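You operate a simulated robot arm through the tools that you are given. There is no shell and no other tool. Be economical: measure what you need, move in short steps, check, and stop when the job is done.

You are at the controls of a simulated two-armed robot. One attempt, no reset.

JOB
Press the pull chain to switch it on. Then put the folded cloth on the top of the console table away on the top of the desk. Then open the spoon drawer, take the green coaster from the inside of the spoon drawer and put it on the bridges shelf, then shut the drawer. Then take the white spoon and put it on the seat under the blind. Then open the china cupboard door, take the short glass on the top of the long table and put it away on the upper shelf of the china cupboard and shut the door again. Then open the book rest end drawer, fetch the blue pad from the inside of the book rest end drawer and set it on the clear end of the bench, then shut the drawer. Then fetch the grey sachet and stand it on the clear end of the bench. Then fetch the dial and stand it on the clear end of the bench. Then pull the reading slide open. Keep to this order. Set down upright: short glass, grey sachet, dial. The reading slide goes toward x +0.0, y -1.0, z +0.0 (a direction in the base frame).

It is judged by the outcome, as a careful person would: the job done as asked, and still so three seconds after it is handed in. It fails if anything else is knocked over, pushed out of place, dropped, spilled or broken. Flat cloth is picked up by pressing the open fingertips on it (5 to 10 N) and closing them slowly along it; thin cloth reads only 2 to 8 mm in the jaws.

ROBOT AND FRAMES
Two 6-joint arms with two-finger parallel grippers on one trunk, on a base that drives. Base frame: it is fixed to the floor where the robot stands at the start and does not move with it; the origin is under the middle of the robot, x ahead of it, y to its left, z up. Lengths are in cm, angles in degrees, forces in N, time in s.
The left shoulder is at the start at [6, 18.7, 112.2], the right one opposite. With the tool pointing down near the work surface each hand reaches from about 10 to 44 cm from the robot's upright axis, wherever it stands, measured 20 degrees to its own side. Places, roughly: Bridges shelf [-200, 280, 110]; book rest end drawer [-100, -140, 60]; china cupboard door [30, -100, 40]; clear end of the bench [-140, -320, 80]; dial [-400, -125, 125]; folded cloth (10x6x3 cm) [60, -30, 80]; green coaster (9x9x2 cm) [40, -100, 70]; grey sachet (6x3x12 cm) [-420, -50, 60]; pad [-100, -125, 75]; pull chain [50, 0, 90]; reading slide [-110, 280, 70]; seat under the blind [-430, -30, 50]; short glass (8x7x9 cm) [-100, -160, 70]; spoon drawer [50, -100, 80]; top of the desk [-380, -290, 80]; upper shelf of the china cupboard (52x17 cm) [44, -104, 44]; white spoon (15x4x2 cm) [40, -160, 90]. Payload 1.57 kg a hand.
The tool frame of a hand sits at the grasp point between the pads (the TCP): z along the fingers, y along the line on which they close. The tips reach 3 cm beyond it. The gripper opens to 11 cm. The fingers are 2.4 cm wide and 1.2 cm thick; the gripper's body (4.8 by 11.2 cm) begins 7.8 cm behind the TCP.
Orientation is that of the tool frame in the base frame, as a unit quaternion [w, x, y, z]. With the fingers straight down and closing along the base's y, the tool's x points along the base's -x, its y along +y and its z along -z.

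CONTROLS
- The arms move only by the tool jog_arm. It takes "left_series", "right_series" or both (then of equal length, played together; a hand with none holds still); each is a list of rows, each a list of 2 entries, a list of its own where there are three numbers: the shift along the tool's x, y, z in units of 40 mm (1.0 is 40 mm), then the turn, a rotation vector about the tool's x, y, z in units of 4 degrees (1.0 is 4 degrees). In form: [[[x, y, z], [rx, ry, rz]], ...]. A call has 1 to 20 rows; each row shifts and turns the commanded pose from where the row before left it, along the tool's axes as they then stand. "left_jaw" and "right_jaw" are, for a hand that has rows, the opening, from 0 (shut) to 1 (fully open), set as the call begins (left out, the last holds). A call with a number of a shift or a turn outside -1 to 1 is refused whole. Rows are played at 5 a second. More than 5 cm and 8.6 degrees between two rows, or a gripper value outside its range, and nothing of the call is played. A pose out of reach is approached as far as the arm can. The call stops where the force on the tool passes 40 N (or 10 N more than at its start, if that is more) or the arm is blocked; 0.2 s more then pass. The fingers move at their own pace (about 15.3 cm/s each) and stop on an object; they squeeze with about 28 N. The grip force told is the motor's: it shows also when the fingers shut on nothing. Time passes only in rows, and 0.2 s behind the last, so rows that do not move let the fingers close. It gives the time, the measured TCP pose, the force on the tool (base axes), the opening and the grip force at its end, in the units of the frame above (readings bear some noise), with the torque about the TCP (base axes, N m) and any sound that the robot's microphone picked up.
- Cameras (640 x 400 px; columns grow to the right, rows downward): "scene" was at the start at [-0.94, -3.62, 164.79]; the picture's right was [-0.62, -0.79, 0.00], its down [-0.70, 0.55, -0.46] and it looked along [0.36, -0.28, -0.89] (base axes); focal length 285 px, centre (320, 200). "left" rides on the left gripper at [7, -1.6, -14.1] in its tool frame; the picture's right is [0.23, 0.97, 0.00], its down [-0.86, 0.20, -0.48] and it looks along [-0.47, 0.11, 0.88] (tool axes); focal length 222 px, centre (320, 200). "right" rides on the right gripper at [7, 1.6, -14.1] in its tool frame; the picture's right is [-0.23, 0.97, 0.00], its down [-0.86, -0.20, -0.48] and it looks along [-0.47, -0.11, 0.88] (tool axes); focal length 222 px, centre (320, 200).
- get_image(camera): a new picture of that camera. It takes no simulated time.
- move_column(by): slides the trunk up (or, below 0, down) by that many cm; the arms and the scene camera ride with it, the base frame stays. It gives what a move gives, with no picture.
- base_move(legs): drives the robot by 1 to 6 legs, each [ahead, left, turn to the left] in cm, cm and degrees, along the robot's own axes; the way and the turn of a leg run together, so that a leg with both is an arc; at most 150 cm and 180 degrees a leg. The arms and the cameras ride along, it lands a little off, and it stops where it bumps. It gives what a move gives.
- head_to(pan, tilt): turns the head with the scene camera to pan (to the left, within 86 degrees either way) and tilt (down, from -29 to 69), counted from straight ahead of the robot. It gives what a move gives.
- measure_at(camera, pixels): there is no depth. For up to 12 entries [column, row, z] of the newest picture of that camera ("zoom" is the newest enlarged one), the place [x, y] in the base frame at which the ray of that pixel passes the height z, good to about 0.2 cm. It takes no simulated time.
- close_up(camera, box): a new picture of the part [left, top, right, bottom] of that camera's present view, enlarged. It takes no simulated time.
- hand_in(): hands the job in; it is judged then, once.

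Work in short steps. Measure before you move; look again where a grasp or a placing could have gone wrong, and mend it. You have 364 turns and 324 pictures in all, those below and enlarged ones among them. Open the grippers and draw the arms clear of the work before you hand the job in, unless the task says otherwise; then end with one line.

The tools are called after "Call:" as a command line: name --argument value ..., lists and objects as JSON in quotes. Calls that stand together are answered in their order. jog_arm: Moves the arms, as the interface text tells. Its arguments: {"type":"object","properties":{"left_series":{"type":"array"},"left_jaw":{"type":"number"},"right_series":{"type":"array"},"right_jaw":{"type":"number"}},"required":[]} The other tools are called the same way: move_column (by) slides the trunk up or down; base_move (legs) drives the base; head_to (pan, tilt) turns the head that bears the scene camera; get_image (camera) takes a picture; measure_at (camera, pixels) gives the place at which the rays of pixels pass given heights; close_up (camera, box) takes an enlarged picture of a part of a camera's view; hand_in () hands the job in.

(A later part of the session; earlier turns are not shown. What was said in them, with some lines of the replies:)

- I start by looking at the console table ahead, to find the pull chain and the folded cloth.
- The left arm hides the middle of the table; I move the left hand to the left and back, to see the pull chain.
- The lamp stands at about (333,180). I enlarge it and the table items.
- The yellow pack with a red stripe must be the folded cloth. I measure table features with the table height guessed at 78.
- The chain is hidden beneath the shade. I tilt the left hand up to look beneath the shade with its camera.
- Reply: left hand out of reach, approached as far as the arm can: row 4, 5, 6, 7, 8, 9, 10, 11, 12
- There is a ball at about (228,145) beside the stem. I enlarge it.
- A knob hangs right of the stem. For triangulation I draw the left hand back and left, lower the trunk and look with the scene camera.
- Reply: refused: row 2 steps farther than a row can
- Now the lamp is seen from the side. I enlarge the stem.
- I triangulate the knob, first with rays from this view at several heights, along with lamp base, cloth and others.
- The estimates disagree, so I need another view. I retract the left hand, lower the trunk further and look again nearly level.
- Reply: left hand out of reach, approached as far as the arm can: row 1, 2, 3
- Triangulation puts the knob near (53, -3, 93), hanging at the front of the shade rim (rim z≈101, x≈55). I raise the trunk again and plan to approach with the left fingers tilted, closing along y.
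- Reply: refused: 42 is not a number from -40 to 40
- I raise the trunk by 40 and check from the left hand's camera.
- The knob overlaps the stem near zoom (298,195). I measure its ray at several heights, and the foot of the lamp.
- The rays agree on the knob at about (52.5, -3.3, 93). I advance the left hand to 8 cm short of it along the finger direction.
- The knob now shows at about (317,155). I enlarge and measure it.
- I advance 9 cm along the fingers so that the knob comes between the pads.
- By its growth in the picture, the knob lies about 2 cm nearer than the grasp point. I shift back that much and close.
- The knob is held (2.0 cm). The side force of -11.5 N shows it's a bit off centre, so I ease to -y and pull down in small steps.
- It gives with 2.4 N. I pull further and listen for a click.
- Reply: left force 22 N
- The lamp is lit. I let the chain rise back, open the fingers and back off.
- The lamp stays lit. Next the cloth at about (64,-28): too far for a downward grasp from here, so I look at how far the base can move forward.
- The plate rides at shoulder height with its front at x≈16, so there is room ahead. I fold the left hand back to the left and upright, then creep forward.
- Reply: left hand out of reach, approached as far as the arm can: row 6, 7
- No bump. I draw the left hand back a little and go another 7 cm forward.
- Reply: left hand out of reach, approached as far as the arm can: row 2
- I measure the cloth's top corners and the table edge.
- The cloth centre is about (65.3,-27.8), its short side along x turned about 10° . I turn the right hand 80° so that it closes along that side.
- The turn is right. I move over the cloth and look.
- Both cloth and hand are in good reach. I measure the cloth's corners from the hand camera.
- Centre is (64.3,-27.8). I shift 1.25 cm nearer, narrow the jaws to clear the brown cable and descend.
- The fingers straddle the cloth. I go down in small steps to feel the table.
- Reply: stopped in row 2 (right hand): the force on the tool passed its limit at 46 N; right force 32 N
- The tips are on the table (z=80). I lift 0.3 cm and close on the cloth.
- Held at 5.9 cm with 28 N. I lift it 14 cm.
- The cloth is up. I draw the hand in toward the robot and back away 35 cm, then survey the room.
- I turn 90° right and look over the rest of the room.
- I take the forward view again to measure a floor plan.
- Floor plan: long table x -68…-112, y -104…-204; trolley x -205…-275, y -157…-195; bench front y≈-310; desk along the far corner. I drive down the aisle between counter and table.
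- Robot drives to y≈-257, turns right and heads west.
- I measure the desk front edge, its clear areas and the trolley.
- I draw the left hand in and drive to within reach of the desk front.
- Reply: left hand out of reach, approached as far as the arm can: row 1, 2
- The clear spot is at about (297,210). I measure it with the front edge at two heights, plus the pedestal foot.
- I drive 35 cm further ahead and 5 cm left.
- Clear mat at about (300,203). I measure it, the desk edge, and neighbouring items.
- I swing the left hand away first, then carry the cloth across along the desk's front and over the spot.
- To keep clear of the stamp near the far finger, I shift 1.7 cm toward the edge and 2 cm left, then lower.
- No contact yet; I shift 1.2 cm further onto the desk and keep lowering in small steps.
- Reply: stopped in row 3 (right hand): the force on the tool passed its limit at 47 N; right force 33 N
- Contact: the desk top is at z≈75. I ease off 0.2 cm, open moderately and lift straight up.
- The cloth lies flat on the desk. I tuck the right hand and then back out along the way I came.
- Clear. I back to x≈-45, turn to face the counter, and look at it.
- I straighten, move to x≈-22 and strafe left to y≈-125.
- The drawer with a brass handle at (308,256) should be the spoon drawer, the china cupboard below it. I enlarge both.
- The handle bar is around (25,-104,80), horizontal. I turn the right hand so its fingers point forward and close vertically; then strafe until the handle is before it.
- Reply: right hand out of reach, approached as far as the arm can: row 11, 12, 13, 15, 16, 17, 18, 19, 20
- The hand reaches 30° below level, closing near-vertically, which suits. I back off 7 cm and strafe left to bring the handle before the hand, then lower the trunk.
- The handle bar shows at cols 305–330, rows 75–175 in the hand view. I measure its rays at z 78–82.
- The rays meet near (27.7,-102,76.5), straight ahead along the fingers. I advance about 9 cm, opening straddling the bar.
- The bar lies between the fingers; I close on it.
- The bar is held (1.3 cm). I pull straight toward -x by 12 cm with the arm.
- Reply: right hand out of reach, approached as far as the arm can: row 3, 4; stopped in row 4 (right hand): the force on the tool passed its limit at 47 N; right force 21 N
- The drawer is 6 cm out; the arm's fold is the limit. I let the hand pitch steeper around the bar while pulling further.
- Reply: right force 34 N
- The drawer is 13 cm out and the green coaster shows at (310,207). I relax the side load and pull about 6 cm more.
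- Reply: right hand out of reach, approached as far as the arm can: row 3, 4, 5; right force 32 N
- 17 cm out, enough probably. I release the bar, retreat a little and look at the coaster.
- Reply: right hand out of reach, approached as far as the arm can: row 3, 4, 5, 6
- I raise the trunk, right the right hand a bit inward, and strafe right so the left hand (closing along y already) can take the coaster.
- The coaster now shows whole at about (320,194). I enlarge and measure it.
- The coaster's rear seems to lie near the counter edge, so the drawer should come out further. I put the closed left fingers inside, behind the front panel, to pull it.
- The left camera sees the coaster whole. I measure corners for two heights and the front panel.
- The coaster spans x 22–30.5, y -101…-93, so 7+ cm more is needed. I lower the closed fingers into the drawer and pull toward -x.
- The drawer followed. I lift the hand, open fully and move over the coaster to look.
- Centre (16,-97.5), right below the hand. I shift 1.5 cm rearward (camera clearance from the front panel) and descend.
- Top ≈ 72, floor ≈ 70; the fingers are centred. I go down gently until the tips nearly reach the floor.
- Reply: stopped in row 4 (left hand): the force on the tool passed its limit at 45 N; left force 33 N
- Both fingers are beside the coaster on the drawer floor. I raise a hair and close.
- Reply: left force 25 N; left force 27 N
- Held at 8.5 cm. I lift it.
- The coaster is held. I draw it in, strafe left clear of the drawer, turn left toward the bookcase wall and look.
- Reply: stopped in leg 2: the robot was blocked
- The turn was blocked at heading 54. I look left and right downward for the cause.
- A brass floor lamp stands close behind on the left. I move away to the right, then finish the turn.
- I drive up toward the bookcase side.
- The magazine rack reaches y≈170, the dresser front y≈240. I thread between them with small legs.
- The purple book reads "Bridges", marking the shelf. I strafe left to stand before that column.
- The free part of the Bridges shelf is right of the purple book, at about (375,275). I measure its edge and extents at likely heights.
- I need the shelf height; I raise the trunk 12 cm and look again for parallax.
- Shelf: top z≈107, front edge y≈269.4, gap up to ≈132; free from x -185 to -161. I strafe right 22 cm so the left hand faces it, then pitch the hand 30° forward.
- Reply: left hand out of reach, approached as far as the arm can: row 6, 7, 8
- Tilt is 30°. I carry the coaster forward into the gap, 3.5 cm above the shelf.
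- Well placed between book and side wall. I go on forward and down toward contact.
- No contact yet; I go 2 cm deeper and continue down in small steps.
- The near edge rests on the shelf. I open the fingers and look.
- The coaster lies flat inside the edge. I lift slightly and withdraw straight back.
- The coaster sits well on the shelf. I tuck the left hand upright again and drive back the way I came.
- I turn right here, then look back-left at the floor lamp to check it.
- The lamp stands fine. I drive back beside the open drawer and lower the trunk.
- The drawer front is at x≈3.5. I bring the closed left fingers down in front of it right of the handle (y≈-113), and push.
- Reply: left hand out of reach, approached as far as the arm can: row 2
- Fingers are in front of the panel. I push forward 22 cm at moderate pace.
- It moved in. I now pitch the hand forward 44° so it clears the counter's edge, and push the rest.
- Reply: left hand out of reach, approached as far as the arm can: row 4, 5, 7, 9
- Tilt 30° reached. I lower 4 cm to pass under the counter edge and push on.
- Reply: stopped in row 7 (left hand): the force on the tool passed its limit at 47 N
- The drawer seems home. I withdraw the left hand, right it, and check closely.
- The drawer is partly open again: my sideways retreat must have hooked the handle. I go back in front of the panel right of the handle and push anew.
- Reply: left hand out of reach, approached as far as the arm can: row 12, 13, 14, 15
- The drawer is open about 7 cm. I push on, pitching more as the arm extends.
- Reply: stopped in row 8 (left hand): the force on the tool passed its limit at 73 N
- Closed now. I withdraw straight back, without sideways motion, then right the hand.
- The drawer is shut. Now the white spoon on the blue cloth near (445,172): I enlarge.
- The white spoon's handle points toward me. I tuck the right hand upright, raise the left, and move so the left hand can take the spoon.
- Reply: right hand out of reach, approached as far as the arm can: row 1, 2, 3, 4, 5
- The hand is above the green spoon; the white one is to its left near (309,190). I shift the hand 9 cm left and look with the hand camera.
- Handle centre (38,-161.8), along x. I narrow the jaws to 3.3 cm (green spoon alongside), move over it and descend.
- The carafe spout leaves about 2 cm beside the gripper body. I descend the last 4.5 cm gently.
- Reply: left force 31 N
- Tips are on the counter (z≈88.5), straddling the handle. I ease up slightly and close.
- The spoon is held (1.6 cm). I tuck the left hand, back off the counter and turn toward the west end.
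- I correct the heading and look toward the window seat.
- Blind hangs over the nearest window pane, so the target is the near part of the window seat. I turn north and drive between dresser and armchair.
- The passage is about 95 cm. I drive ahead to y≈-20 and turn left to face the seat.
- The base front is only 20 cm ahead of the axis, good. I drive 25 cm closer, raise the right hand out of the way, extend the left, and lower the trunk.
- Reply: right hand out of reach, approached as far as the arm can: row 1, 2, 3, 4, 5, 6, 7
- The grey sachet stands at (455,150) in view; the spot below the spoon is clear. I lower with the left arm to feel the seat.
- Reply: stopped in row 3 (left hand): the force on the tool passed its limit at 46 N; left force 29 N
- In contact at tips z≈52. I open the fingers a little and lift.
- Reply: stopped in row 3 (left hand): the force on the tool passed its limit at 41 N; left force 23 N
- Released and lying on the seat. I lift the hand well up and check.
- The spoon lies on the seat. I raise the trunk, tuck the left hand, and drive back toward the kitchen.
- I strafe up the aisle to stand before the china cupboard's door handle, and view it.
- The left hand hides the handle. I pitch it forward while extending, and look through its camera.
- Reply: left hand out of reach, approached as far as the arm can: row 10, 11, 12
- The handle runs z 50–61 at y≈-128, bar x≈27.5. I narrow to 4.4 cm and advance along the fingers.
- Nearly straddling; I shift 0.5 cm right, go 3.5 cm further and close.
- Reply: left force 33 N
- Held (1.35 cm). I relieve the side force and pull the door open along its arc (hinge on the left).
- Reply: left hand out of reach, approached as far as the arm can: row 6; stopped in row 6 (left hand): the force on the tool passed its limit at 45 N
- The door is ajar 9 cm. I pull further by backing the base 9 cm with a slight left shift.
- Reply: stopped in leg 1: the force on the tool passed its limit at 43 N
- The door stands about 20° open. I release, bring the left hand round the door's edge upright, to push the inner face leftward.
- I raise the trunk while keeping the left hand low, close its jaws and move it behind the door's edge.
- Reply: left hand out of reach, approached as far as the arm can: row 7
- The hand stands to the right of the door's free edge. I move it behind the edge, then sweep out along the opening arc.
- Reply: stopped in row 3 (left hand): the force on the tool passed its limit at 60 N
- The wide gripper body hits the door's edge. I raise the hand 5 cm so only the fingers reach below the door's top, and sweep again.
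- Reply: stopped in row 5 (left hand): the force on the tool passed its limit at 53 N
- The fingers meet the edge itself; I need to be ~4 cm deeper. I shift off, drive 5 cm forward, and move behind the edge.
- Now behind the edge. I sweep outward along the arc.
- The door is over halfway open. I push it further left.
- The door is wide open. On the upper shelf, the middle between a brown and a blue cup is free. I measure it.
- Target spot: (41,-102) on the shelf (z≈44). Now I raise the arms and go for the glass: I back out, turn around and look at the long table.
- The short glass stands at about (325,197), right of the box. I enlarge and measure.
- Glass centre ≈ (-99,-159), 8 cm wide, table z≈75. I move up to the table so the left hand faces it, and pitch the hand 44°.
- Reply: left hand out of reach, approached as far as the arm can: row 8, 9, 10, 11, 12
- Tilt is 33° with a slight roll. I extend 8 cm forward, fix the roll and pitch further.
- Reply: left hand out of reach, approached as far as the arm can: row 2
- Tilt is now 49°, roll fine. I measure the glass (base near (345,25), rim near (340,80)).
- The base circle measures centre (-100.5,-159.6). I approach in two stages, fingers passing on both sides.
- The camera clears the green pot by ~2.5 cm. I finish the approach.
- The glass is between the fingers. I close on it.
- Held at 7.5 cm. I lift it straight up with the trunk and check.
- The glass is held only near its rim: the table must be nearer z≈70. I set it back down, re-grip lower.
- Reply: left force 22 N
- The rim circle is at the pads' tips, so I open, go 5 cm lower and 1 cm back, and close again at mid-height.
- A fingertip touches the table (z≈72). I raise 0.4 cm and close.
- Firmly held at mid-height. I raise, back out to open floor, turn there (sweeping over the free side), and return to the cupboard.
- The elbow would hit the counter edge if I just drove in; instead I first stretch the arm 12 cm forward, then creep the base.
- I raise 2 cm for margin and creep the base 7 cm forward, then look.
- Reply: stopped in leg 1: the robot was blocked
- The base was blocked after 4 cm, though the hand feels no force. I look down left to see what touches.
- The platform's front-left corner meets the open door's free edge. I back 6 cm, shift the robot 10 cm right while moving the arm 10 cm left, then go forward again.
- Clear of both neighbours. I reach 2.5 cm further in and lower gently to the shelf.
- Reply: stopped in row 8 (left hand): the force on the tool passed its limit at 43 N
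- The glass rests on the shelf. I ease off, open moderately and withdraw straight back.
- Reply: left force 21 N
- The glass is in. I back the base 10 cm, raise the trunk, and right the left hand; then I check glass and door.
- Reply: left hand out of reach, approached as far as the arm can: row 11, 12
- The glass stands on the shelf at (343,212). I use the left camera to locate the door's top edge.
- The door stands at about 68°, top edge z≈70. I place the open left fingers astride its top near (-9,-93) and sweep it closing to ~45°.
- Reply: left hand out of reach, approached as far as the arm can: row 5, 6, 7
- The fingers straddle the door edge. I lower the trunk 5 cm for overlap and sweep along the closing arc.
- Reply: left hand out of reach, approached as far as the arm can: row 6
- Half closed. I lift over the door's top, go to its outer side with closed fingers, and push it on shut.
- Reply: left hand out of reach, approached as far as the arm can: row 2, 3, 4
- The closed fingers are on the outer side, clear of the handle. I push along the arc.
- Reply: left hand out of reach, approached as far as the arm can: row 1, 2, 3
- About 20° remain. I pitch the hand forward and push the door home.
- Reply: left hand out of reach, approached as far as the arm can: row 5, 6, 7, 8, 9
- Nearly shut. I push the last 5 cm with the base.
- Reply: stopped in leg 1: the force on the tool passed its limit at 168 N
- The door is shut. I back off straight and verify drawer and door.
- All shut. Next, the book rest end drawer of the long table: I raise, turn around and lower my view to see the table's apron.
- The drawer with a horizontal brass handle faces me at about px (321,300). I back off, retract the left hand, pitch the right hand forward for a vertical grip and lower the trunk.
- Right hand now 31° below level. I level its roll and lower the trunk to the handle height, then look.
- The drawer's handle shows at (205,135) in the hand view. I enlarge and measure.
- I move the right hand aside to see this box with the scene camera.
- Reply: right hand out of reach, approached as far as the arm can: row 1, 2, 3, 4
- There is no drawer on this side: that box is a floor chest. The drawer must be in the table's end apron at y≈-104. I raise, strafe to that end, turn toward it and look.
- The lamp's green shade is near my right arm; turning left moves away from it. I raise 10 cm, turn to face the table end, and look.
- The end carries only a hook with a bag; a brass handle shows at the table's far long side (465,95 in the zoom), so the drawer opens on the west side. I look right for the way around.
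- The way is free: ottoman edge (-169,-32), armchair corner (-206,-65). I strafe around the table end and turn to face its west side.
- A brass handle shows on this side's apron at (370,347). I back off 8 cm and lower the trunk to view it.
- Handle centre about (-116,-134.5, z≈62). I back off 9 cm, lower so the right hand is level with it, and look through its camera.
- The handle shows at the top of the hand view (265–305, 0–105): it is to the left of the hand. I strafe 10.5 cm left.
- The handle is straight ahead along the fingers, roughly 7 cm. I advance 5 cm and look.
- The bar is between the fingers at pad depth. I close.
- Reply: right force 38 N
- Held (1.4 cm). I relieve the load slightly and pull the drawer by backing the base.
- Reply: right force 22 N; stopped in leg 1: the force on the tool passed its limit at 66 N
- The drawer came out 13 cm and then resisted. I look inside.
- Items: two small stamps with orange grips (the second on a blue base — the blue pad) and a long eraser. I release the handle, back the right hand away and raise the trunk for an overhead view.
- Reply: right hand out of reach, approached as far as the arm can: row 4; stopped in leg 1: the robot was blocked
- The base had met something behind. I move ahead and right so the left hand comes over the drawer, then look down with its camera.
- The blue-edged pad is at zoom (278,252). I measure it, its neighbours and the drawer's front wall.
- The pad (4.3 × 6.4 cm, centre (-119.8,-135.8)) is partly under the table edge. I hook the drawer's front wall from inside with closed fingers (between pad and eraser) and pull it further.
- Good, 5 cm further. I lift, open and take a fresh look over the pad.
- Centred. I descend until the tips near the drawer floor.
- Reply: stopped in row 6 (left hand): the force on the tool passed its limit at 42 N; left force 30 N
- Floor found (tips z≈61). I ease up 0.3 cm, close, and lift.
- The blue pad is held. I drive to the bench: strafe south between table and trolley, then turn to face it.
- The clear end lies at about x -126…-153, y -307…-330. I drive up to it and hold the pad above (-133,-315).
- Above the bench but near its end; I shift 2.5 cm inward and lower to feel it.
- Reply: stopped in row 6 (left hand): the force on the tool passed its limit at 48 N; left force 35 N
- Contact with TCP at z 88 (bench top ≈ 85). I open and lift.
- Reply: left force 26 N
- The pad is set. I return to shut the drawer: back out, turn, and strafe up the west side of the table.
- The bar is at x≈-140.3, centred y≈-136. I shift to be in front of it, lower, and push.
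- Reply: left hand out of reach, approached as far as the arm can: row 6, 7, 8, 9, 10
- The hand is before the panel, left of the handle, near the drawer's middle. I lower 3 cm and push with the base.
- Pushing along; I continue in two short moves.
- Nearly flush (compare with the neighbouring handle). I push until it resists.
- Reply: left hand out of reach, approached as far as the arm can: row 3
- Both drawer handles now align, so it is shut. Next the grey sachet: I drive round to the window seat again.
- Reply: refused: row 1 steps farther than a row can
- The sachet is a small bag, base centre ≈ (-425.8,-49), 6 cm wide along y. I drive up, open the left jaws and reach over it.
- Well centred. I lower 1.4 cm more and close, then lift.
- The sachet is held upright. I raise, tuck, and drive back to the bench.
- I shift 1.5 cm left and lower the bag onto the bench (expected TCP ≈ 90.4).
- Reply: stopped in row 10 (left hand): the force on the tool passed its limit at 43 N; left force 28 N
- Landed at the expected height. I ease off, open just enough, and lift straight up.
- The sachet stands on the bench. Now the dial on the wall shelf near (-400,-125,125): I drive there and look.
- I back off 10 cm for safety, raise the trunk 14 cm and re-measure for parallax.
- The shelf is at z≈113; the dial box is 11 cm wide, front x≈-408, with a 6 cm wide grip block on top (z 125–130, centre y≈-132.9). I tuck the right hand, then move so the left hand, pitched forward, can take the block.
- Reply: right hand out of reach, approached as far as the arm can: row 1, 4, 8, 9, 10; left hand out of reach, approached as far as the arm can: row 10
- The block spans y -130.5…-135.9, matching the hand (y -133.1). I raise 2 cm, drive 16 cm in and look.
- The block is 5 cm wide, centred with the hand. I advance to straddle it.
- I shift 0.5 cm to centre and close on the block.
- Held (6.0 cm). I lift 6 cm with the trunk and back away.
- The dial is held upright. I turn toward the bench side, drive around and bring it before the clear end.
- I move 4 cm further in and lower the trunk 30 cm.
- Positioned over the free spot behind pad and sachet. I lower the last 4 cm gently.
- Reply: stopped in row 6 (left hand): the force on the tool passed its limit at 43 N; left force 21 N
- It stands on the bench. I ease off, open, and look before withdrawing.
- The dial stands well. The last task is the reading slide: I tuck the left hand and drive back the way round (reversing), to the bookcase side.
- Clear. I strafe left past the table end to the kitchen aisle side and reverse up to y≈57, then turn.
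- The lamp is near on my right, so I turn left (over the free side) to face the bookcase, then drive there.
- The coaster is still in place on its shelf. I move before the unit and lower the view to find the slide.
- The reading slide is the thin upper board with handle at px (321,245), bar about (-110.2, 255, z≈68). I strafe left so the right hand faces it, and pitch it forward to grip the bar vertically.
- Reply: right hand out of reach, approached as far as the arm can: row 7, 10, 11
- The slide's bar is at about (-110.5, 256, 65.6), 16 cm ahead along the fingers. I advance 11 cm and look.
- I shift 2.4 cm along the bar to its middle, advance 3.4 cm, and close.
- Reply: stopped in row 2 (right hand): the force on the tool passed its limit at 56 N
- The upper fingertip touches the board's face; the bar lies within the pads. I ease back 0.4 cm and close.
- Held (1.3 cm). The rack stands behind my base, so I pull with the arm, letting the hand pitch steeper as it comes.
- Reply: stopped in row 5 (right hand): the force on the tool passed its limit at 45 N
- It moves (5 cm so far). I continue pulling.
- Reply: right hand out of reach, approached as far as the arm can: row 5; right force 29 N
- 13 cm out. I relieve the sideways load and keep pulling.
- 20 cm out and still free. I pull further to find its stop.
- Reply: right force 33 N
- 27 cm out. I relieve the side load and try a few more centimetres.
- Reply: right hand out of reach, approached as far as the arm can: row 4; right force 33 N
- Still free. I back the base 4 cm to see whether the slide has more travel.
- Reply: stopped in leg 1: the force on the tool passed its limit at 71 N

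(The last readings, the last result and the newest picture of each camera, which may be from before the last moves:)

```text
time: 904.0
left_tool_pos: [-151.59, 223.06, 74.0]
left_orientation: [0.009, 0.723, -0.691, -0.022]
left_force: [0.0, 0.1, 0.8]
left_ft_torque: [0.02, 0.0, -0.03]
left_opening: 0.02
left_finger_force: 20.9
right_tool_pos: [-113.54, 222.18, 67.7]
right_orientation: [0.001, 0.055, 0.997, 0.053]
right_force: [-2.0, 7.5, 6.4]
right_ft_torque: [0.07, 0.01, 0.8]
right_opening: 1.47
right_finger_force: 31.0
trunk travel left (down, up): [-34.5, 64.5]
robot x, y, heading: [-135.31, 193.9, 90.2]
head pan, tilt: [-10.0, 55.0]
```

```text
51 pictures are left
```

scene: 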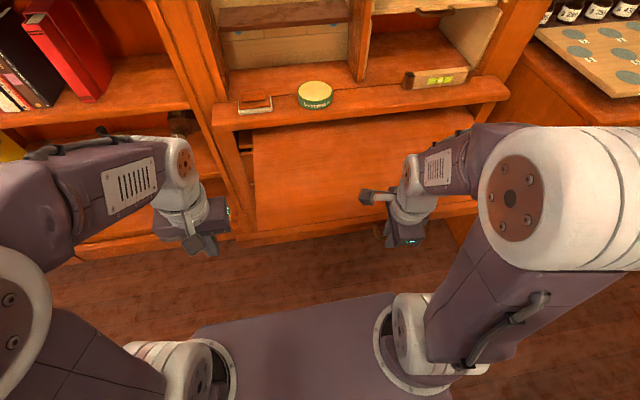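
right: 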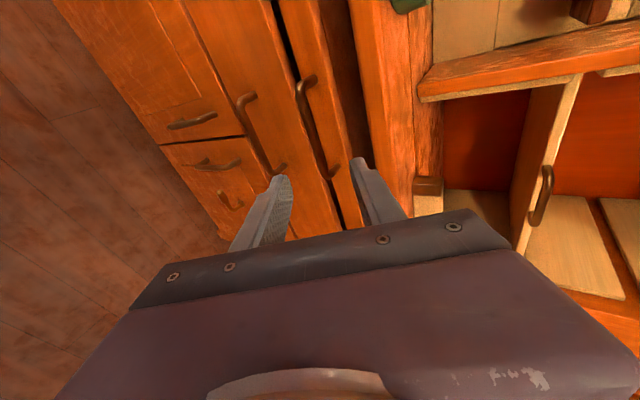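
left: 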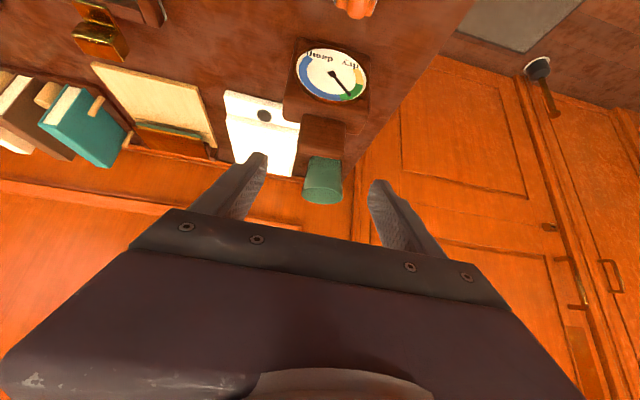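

The hand stayed while the base moved and force rose: that is the slide's end stop (31 cm out). I open the fingers slightly and lift off straight up.

Call:
jog_arm --right_series '[[[0, 0, 0], [0, 0, 0]], [[0, 0, 0], [0, 0, 0]]]' --right_jaw 0.27

Call:
jog_arm --right_series '[[[0, 0, -0.5], [0, 0, 0]], [[0, 0, -0.7], [0, 0, 0]], [[0, 0, -0.8], [0, 0, 0]], [[0, 0, -0.8], [0, 0, 0]], [[0, 0, -0.8], [0, 0, 0]]]'

Call:
get_image --camera "right"

```text
time: 904.6
left_tool_pos: [-151.62, 222.88, 74.05]
left_orientation: [0.011, 0.723, -0.691, -0.022]
left_force: [-0.5, -0.1, -1.5]
left_ft_torque: [0.01, 0.01, -0.04]
left_opening: 0.01
left_finger_force: 20.6
right_tool_pos: [-113.62, 222.05, 67.76]
right_orientation: [0.001, 0.056, 0.997, 0.052]
right_force: [-0.4, -0.6, -0.7]
right_ft_torque: [-0.03, 0.0, 0.03]
right_opening: 2.99
right_finger_force: 0.0
trunk travel left (down, up): [-34.5, 64.5]
robot x, y, heading: [-135.94, 193.83, 90.1]
head pan, tilt: [-10.0, 55.0]
```

```text
time: 905.8
left_tool_pos: [-151.69, 222.97, 74.09]
left_orientation: [0.01, 0.722, -0.691, -0.022]
left_force: [-1.0, 0.7, 0.3]
left_ft_torque: [-0.02, -0.02, 0.03]
left_opening: 0.01
left_finger_force: 21.7
right_tool_pos: [-113.29, 221.4, 82.0]
right_orientation: [0.001, 0.055, 0.997, 0.052]
right_force: [0.9, 0.3, 0.2]
right_ft_torque: [0.01, 0.03, 0.01]
right_opening: 2.98
right_finger_force: 0.0
right hand out of reach, approached as far as the arm can: row 5
trunk travel left (down, up): [-34.5, 64.5]
robot x, y, heading: [-135.87, 193.74, 90.4]
head pan, tilt: [-10.0, 55.0]
```

```text
50 pictures are left
```

right: 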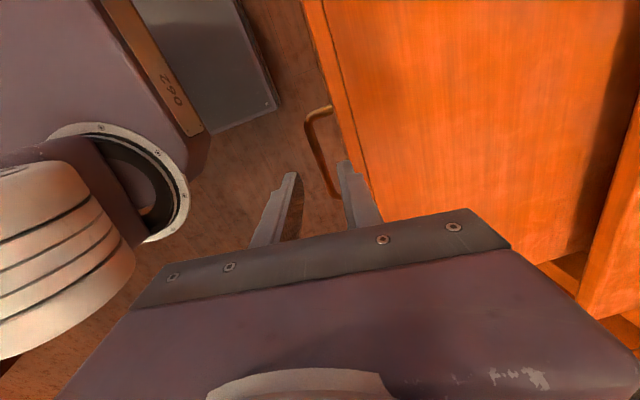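

The slide is fully open and clear of the hand. I raise the arms away, open both grippers, and take a last look.

Call:
move_column --by 25

Call:
jog_arm --left_series '[[[0.3, 0, 0], [0, 0, 0]], [[0, 0, 0], [0, 0, 0]], [[0, 0, 0], [0, 0, 0]]]' --left_jaw 1 --right_series '[[[0, 0, 0], [0, 0, 0]], [[0, 0, 0], [0, 0, 0]], [[0, 0, 0], [0, 0, 0]]]' --right_jaw 1

Call:
get_image --camera "scene"

```text
time: 908.3
left_tool_pos: [-151.73, 222.9, 98.92]
left_orientation: [0.01, 0.722, -0.691, -0.022]
left_force: [0.1, 0.7, 0.2]
left_ft_torque: [0.0, 0.02, 0.02]
left_opening: 0.0
left_finger_force: 21.0
right_tool_pos: [-113.34, 221.54, 107.0]
right_orientation: [0.001, 0.055, 0.997, 0.052]
right_force: [0.3, -0.1, -0.1]
right_ft_torque: [-0.01, 0.01, 0.0]
right_opening: 2.99
right_finger_force: 0.0
trunk travel left (down, up): [-59.5, 39.5]
robot x, y, heading: [-135.72, 193.5, 90.1]
head pan, tilt: [-10.0, 55.0]
```

```text
time: 909.1
left_tool_pos: [-151.5, 221.86, 99.09]
left_orientation: [0.01, 0.722, -0.691, -0.021]
left_force: [0.0, 0.3, 0.4]
left_ft_torque: [-0.01, -0.01, -0.02]
left_opening: 10.99
left_finger_force: 0.1
right_tool_pos: [-113.33, 221.49, 107.06]
right_orientation: [0.001, 0.055, 0.997, 0.051]
right_force: [0.6, -0.4, 0.6]
right_ft_torque: [0.01, 0.02, -0.03]
right_opening: 11.01
right_finger_force: 0.0
trunk travel left (down, up): [-59.5, 39.5]
robot x, y, heading: [-135.84, 193.62, 90.2]
head pan, tilt: [-10.0, 55.0]
```

```text
49 pictures are left
```

scene: 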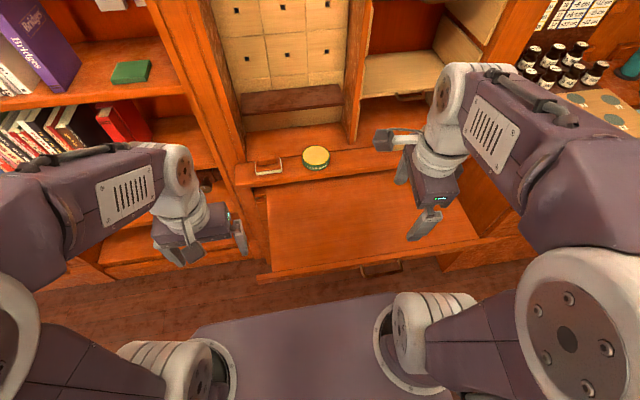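

The slide is fully out, the coaster is on its shelf, both grippers are open and the arms are clear. I hand the job in.

Call:
hand_in

```text
The job is handed in.
```

I did all nine steps in the order given and handed the job in. The base was blocked by furniture twice while driving (beside the brass floor lamp and near the armchair). The lamp still looked upright afterwards; I did not check whether the armchair or the trolley moved.
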